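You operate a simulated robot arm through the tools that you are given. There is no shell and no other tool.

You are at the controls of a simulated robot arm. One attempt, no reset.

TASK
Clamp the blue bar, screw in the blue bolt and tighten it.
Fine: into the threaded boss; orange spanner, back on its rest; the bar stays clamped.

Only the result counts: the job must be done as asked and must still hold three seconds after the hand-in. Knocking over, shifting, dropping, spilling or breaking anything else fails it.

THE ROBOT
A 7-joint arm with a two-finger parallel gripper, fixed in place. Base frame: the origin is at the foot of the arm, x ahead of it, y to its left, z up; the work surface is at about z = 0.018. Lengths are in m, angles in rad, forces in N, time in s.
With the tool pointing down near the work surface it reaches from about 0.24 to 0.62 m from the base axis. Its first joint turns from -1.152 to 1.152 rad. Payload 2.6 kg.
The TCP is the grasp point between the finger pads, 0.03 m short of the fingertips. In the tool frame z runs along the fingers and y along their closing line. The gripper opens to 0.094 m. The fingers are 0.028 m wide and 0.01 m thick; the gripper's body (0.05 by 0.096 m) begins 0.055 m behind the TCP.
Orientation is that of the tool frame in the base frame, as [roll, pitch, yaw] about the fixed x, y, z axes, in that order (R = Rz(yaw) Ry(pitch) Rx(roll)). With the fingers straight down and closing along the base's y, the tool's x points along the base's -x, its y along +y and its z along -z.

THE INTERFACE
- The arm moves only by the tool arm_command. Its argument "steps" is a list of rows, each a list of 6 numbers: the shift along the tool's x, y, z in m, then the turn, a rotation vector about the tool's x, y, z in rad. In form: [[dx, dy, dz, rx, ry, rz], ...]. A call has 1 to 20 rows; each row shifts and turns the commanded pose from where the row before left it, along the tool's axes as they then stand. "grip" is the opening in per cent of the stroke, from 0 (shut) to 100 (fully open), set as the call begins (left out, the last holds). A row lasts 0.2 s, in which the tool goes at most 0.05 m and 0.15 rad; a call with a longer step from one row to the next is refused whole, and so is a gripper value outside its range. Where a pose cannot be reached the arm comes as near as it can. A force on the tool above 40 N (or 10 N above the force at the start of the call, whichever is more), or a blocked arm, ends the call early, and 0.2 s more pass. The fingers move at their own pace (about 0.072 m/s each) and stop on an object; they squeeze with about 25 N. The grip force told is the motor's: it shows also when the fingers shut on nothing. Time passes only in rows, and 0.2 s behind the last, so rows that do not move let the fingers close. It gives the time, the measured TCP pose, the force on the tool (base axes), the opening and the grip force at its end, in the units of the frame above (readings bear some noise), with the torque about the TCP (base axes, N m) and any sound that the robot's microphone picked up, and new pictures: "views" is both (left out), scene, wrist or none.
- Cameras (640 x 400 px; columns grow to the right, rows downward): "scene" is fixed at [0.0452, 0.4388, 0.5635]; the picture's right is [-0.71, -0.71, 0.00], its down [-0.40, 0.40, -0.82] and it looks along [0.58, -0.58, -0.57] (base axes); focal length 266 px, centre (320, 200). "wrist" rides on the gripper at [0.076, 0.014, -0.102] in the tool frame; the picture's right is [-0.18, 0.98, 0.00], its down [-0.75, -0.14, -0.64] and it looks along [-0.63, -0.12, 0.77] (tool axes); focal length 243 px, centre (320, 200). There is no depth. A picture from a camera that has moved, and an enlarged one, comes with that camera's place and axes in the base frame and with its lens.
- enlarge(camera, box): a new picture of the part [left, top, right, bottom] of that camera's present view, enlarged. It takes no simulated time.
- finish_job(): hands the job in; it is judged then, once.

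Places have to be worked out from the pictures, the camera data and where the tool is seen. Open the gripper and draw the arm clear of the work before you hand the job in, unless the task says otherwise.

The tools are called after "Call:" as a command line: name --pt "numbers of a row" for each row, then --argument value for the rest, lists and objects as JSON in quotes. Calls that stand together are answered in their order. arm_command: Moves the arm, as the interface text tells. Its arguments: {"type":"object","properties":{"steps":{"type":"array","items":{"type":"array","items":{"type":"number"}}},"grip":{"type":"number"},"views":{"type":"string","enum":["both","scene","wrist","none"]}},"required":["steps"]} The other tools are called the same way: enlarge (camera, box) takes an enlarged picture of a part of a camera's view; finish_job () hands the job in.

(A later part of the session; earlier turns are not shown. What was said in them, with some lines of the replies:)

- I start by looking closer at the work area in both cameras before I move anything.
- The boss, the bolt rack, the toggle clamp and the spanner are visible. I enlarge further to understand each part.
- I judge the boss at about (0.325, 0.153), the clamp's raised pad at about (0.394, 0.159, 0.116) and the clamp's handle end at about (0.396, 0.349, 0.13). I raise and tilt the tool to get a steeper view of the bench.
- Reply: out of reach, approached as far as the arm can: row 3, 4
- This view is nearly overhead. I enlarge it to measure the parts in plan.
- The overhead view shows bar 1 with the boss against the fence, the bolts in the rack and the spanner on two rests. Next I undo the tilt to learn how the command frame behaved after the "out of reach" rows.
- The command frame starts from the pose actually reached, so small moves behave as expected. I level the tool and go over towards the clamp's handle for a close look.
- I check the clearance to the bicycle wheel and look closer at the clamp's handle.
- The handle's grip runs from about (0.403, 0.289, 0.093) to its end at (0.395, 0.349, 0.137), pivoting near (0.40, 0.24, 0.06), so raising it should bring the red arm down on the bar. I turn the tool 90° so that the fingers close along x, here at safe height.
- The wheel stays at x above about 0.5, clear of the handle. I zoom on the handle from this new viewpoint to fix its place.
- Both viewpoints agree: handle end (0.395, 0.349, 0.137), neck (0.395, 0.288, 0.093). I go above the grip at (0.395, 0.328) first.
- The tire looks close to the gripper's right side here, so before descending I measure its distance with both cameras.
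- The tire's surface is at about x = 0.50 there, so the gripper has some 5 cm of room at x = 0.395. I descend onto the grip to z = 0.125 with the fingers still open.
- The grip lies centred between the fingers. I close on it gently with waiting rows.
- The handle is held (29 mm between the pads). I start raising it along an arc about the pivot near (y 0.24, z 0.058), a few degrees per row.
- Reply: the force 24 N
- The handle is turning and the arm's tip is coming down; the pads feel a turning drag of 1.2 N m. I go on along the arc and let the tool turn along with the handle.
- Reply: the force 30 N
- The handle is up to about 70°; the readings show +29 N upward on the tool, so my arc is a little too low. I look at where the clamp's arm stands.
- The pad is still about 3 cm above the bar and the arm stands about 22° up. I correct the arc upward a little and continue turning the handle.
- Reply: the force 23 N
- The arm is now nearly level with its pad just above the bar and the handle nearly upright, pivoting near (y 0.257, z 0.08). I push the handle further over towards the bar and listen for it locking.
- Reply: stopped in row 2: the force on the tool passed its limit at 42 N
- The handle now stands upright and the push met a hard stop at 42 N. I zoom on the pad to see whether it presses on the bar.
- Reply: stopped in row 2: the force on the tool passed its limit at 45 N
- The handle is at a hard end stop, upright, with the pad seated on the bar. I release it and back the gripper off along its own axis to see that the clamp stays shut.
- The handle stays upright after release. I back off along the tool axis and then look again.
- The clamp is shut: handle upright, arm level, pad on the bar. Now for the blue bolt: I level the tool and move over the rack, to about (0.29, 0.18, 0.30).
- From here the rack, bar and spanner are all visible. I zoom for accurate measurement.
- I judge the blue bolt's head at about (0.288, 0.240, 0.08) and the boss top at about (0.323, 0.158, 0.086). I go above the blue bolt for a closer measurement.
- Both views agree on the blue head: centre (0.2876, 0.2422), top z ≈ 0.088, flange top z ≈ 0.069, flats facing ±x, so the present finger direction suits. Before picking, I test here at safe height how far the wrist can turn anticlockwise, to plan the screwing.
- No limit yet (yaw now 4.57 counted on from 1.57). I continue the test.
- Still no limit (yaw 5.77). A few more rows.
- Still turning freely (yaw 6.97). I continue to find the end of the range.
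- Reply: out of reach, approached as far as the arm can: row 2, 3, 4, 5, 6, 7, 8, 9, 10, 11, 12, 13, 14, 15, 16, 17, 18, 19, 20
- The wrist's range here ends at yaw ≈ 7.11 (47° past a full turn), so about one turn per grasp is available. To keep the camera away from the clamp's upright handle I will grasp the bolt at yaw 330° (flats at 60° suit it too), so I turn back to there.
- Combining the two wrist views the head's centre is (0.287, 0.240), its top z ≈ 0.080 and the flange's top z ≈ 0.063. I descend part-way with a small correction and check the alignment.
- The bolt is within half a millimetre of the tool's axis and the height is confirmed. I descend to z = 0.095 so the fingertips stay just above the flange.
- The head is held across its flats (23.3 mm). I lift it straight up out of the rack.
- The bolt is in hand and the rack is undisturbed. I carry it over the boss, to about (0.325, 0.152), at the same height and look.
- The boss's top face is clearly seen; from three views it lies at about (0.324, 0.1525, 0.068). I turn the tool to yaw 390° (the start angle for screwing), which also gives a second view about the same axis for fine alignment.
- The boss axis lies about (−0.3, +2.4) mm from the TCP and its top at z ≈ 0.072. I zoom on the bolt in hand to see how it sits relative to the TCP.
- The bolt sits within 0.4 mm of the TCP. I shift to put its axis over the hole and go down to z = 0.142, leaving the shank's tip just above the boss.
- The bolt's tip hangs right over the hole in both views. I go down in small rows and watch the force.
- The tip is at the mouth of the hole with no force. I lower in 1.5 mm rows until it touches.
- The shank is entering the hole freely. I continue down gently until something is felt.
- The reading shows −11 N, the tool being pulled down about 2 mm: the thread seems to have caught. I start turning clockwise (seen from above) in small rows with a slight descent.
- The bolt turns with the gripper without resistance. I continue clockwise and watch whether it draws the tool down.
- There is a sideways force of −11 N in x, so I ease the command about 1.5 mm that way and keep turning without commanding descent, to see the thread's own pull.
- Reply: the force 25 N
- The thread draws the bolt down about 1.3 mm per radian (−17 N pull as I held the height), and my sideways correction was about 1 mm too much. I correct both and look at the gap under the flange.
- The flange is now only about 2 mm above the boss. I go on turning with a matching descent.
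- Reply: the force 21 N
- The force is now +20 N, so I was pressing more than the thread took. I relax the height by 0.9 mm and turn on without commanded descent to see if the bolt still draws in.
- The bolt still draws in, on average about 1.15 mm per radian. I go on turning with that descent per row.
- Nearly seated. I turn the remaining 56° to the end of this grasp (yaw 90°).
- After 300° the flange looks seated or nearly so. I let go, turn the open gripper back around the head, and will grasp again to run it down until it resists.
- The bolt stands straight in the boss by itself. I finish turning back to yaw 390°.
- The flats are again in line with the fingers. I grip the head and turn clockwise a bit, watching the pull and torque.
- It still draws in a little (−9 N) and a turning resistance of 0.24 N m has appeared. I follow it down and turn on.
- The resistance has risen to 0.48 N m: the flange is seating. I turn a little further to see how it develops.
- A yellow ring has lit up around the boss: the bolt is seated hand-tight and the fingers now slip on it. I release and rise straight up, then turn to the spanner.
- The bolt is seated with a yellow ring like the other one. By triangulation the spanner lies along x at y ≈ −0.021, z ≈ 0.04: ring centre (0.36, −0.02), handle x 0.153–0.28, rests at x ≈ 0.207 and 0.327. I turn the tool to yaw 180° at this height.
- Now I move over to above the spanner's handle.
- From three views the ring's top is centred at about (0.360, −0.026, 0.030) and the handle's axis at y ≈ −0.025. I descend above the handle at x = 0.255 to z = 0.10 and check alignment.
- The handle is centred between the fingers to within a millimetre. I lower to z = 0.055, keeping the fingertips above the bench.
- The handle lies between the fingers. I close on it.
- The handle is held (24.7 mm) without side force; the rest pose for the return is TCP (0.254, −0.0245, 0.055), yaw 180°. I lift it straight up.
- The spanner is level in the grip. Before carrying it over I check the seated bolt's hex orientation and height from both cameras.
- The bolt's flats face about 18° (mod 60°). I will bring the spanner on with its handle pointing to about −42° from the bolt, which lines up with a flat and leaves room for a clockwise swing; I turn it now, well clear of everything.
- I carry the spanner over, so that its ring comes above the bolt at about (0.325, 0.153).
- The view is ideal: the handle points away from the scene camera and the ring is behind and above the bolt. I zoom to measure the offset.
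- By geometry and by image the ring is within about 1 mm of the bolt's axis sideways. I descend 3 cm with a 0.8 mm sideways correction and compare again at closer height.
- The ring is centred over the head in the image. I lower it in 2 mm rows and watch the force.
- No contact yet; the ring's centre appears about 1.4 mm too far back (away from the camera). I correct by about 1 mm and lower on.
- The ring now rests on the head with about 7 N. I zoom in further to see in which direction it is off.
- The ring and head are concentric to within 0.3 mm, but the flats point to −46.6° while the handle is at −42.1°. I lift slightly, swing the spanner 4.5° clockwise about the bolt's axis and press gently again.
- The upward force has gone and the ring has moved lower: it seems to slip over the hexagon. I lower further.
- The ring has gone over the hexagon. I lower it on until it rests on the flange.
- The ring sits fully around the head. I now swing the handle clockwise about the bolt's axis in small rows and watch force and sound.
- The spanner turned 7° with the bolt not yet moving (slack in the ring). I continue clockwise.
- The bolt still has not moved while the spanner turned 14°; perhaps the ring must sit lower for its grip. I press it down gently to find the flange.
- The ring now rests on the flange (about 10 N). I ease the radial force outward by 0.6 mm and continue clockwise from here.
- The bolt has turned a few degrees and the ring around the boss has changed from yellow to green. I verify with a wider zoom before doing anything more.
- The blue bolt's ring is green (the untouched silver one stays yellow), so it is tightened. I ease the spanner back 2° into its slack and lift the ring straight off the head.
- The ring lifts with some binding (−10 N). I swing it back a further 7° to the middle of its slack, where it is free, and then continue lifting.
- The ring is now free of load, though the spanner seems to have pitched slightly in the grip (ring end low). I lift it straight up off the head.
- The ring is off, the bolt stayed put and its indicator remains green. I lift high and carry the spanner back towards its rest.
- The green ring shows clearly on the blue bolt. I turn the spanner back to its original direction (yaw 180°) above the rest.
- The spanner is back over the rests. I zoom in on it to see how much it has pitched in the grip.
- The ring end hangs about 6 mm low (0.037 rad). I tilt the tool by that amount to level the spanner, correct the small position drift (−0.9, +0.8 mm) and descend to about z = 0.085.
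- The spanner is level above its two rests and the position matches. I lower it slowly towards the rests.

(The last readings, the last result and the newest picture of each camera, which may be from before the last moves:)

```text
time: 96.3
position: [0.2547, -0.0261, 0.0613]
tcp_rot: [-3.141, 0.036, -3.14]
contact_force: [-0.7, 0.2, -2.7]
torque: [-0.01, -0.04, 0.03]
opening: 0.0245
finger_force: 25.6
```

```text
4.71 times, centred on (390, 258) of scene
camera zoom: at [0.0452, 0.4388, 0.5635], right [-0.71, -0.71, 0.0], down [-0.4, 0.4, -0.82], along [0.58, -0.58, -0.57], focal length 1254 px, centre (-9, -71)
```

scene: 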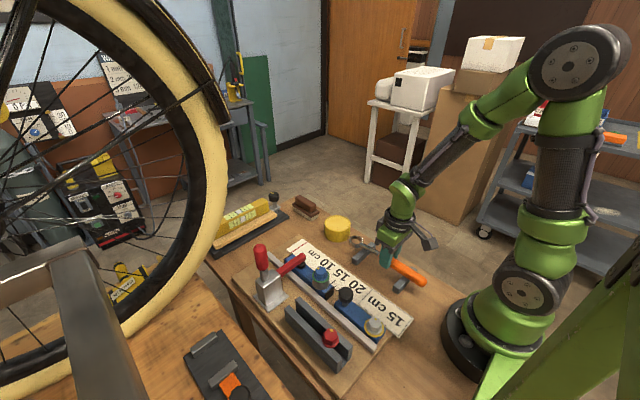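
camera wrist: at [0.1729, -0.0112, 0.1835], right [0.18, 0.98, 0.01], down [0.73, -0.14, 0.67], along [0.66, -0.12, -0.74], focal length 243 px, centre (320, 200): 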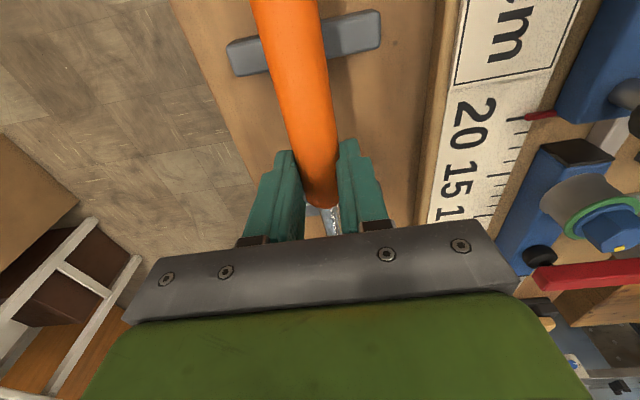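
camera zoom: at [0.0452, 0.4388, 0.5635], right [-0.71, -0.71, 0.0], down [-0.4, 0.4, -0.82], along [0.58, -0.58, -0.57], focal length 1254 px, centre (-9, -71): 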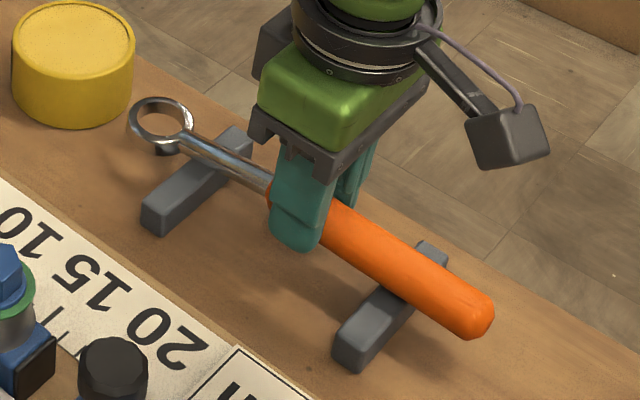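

No contact yet at z = 0.061. I go on down in 1.5 mm rows.

Call:
arm_command --pt "0.0001 0 0.0015 0 0 0" --pt "0.0001 0 0.0015 0 0 0" --pt "0 0 0.0015 0 0 0" --views "none"

```text
time: 97.1
position: [0.2547, -0.0251, 0.0558]
tcp_rot: [-3.139, 0.037, -3.139]
contact_force: [0.6, 0.2, 0.5]
torque: [0.02, 0.13, 0.04]
opening: 0.0246
finger_force: 25.2
```

First contact with the rests (force rose by 3 N). I lower another millimetre and look.

Call:
arm_command --pt "0 0 0.0006 0 0 0" --pt "0 0 0.0004 0 0 0" --views "both"

Call:
enlarge --camera "scene" --box '[330, 220, 450, 310]'

```text
time: 97.7
position: [0.2549, -0.0256, 0.0549]
tcp_rot: [-3.14, 0.037, -3.14]
contact_force: [-4.0, -0.2, 16.5]
torque: [0.0, 0.53, 0.04]
opening: 0.0245
finger_force: 24.9
camera wrist: at [0.1737, -0.0114, 0.1543], right [0.18, 0.98, 0.01], down [0.73, -0.14, 0.67], along [0.66, -0.12, -0.74], focal length 243 px, centre (320, 200)
```

scene: 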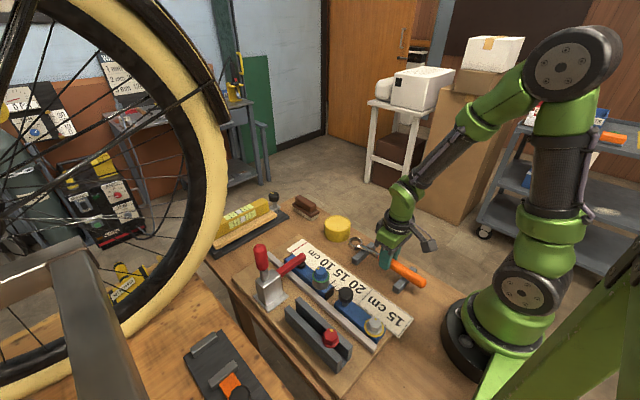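
wrist: 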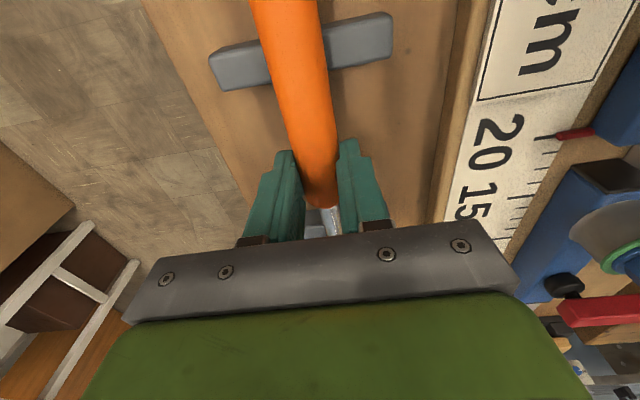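

```text
4.44 times, centred on (390, 265) of scene
camera zoom: at [0.0452, 0.4388, 0.5635], right [-0.71, -0.71, 0.0], down [-0.4, 0.4, -0.82], along [0.58, -0.58, -0.57], focal length 1184 px, centre (9, -89)
```

zoom: 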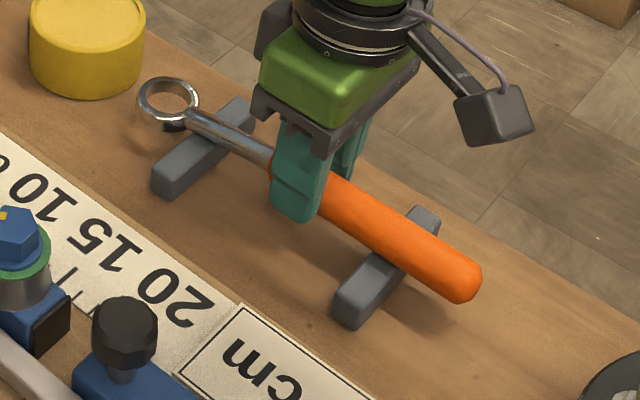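

Both rests carry the spanner and its place matches the original picture to within 1–2 mm. I relieve the pressure slightly and open the fingers.

Call:
arm_command --pt "0 0 -0.0006 0 0 0" --pt "0 0 0 0 0 0" --views "none"

Call:
arm_command --pt "0 0 0 0 0 0" --pt "0 0 0 0 0 0" --pt "0 0 0 0 0 0" --pt "0 0 0 0 0 0" --grip 60 --views "both"

Call:
enlarge --camera "scene" --box '[330, 220, 450, 310]'

```text
time: 98.3
position: [0.2545, -0.0251, 0.0552]
tcp_rot: [-3.14, 0.035, -3.14]
contact_force: [0.3, -0.3, -2.0]
torque: [0.01, -0.03, 0.01]
opening: 0.0243
finger_force: 25.1
```

```text
time: 99.3
position: [0.2555, -0.0246, 0.0563]
tcp_rot: [-3.14, 0.037, -3.14]
contact_force: [0.9, -0.1, -0.2]
torque: [0.0, 0.03, 0.02]
opening: 0.0562
finger_force: 0.1
camera wrist: at [0.1738, -0.0115, 0.1549], right [0.18, 0.98, 0.01], down [0.73, -0.14, 0.67], along [0.66, -0.12, -0.74], focal length 243 px, centre (320, 200)
```

scene: 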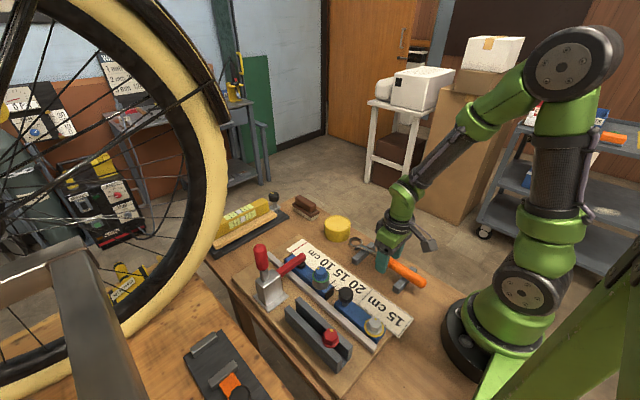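
wrist: 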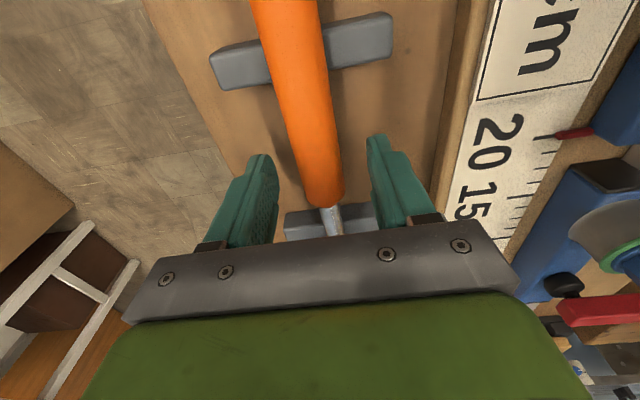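

```text
4.44 times, centred on (390, 265) of scene
camera zoom: at [0.0452, 0.4388, 0.5635], right [-0.71, -0.71, 0.0], down [-0.4, 0.4, -0.82], along [0.58, -0.58, -0.57], focal length 1184 px, centre (9, -89)
```

zoom: 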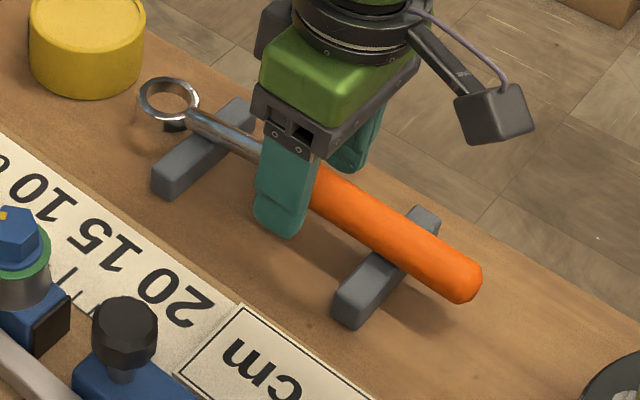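

The spanner lies on its rests as before. I raise the open gripper straight up and level it.

Call:
arm_command --pt "-0.0004 0 -0.01 0 0 0" --pt "-0.0008 0 -0.02 0 0 0" --pt "-0.001 0 -0.03 0 0 0" --pt "-0.001 0 -0.04 0 0 0" --pt "0 0 -0.04 0 0.037 0" --pt "0 0 -0.04 0 0 0" --views "both"

Call:
enlarge --camera "scene" --box '[220, 210, 450, 360]'

Call:
enlarge --camera "scene" --box '[330, 220, 450, 310]'

```text
time: 100.7
position: [0.253, -0.0251, 0.2361]
tcp_rot: [-3.14, 0.0, -3.14]
contact_force: [0.0, -0.6, 0.3]
torque: [-0.01, 0.0, -0.01]
opening: 0.0567
finger_force: 0.1
camera wrist: at [0.175, -0.0109, 0.3388], right [0.18, 0.98, 0.0], down [0.75, -0.14, 0.64], along [0.63, -0.12, -0.77], focal length 243 px, centre (320, 200)
```

scene: 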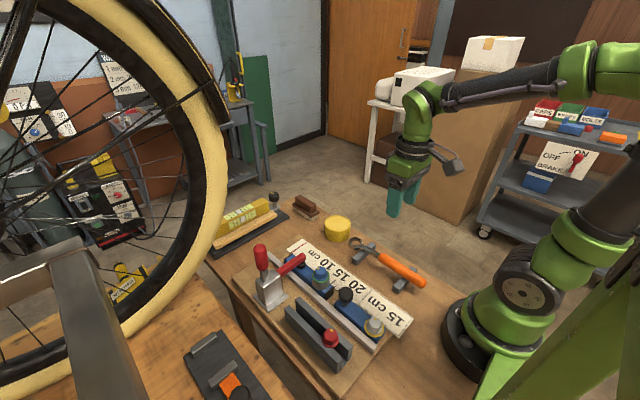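
wrist: 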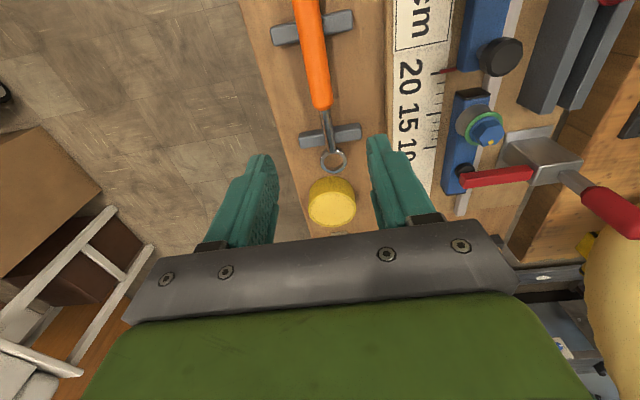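

```text
2.67 times, centred on (335, 285) of scene
camera zoom: at [0.0452, 0.4388, 0.5635], right [-0.71, -0.71, 0.0], down [-0.4, 0.4, -0.82], along [0.58, -0.58, -0.57], focal length 710 px, centre (280, -27)
```

zoom: 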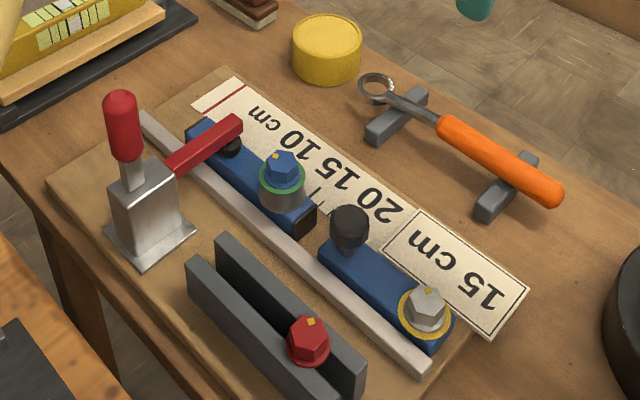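

```text
4.44 times, centred on (390, 265) of scene
camera zoom: at [0.0452, 0.4388, 0.5635], right [-0.71, -0.71, 0.0], down [-0.4, 0.4, -0.82], along [0.58, -0.58, -0.57], focal length 1184 px, centre (9, -89)
```

zoom: 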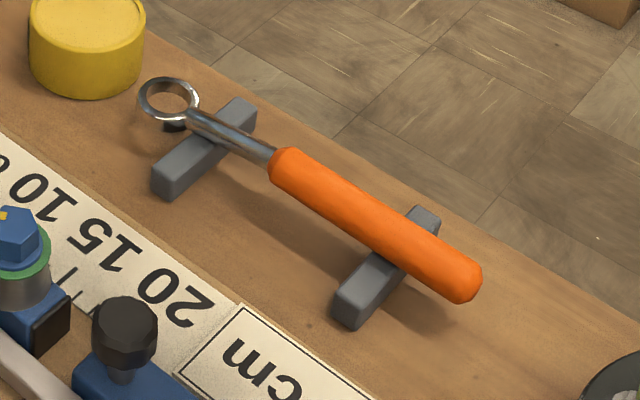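

The spanner is on its rests, the blue bolt shows green. Before handing in, I check the clamp closely once more.

Call:
enlarge --camera "scene" --box '[240, 230, 330, 310]'

Call:
enlarge --camera "wrist" --box '[430, 80, 640, 240]'

Call:
enlarge --camera "scene" --box '[280, 240, 330, 280]'

```text
5.00 times, centred on (285, 270) of scene
camera zoom: at [0.0452, 0.4388, 0.5635], right [-0.71, -0.71, 0.0], down [-0.4, 0.4, -0.82], along [0.58, -0.58, -0.57], focal length 1332 px, centre (495, -150)
```

zoom: 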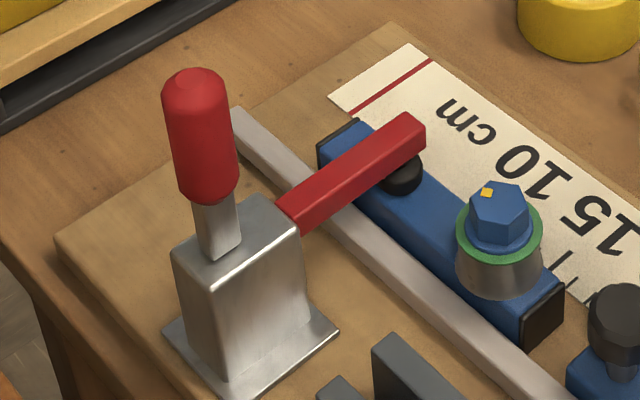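

```text
2.50 times, centred on (535, 160) of wrist
camera zoom: at [0.175, -0.0109, 0.3388], right [0.18, 0.98, 0.0], down [0.75, -0.14, 0.64], along [0.63, -0.12, -0.77], focal length 606 px, centre (-218, 300)
```

zoom: 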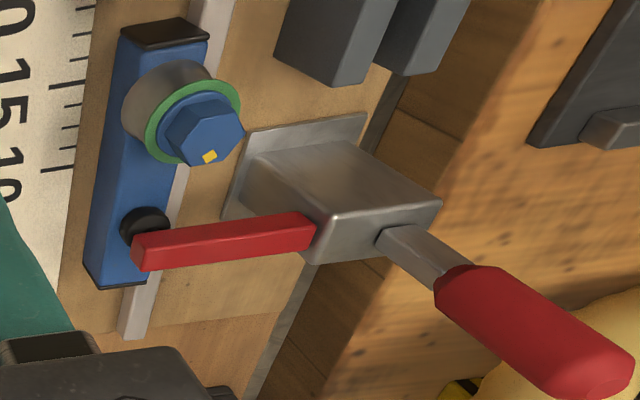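

```text
10.00 times, centred on (305, 260) of scene
camera zoom: at [0.0452, 0.4388, 0.5635], right [-0.71, -0.71, 0.0], down [-0.4, 0.4, -0.82], along [0.58, -0.58, -0.57], focal length 2664 px, centre (470, -400)
```

zoom: 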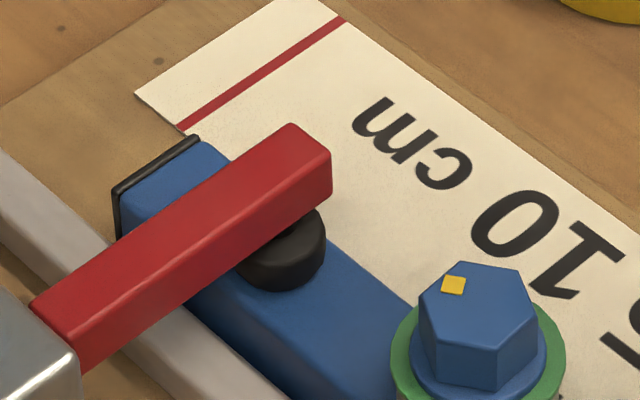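

The pad presses on the bar, the handle is upright, the bolt's ring is green and nothing else has moved. I open the gripper fully and draw the arm up clear of the work.

Call:
arm_command --pt "-0.005 0 -0.03 0 0 0" --pt "-0.005 0 -0.03 0 0 0" --pt "-0.005 0 -0.03 0 0 0" --pt "-0.005 0 -0.03 0 0 0" --pt "0 0 0 0 0 0" --grip 100 --views "both"

Call:
enlarge --camera "scene" --box '[200, 190, 450, 370]'

```text
time: 101.9
position: [0.273, -0.0248, 0.3549]
tcp_rot: [-3.14, 0.001, 3.141]
contact_force: [0.3, -0.6, 0.0]
torque: [0.02, 0.01, 0.0]
opening: 0.0941
finger_force: 0.2
camera wrist: at [0.1953, -0.0111, 0.4578], right [0.18, 0.98, 0.0], down [0.75, -0.14, 0.64], along [0.63, -0.12, -0.77], focal length 243 px, centre (320, 200)
```

scene: 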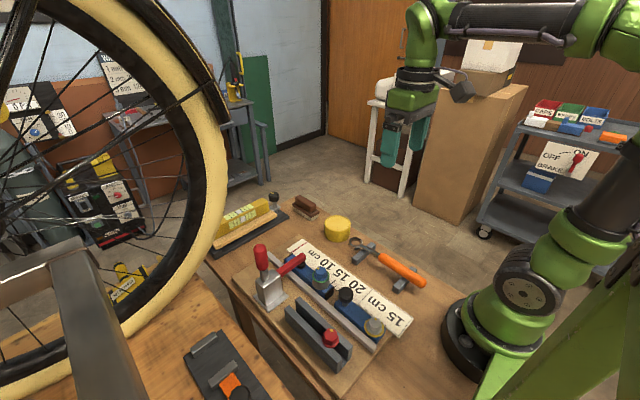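
wrist: 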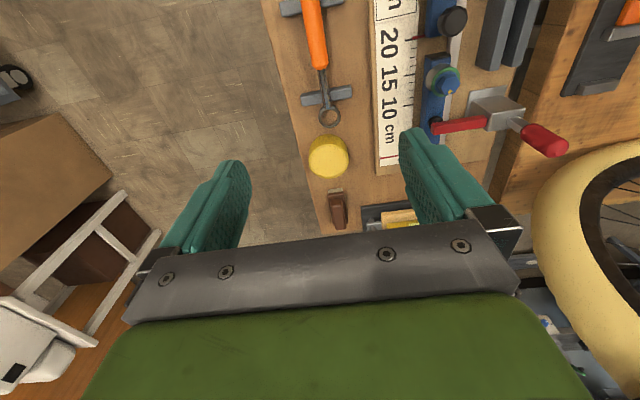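

```text
2.22 times, centred on (325, 280) of scene
camera zoom: at [0.0452, 0.4388, 0.5635], right [-0.71, -0.71, 0.0], down [-0.4, 0.4, -0.82], along [0.58, -0.58, -0.57], focal length 592 px, centre (309, 22)
```

zoom: 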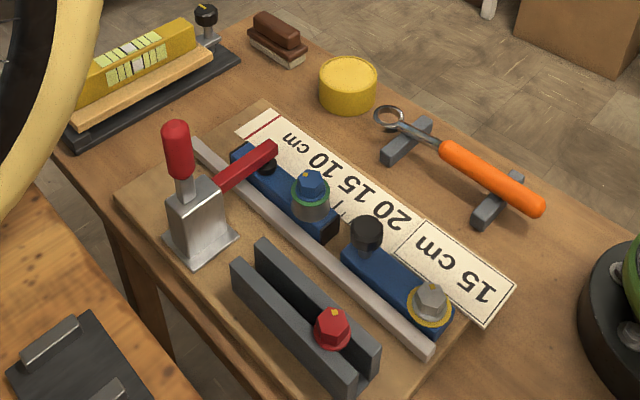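

The bar is clamped, the blue bolt is seated in the boss with its ring showing green, and the orange spanner is back on its rests. Nothing else has been disturbed, and the gripper is open and clear of the work, so I hand the job in.

Call:
finish_job

```text
The job is handed in.
```

The job is handed in. As far as the pictures and readings show, everything you asked for is done.

- **Clamp:** the toggle clamp's handle stands upright against its end stop and the pad presses on the blue bar. It stayed shut through the tightening.
- **Bolt:** the blue bolt is screwed into the threaded boss. The ring around the boss turned yellow when the bolt seated by hand, then green when I tightened it with the spanner. No click was heard, so I took green to mean tight and went no further. It was still green in the last picture.
- **Spanner:** the orange spanner is back on both rests, within about 1–2 mm of where it first lay.
- **Everything else:** the red bolt, the stop with its silver bolt, the level, the tin and the wheel look undisturbed. The gripper is open and raised clear of the work.
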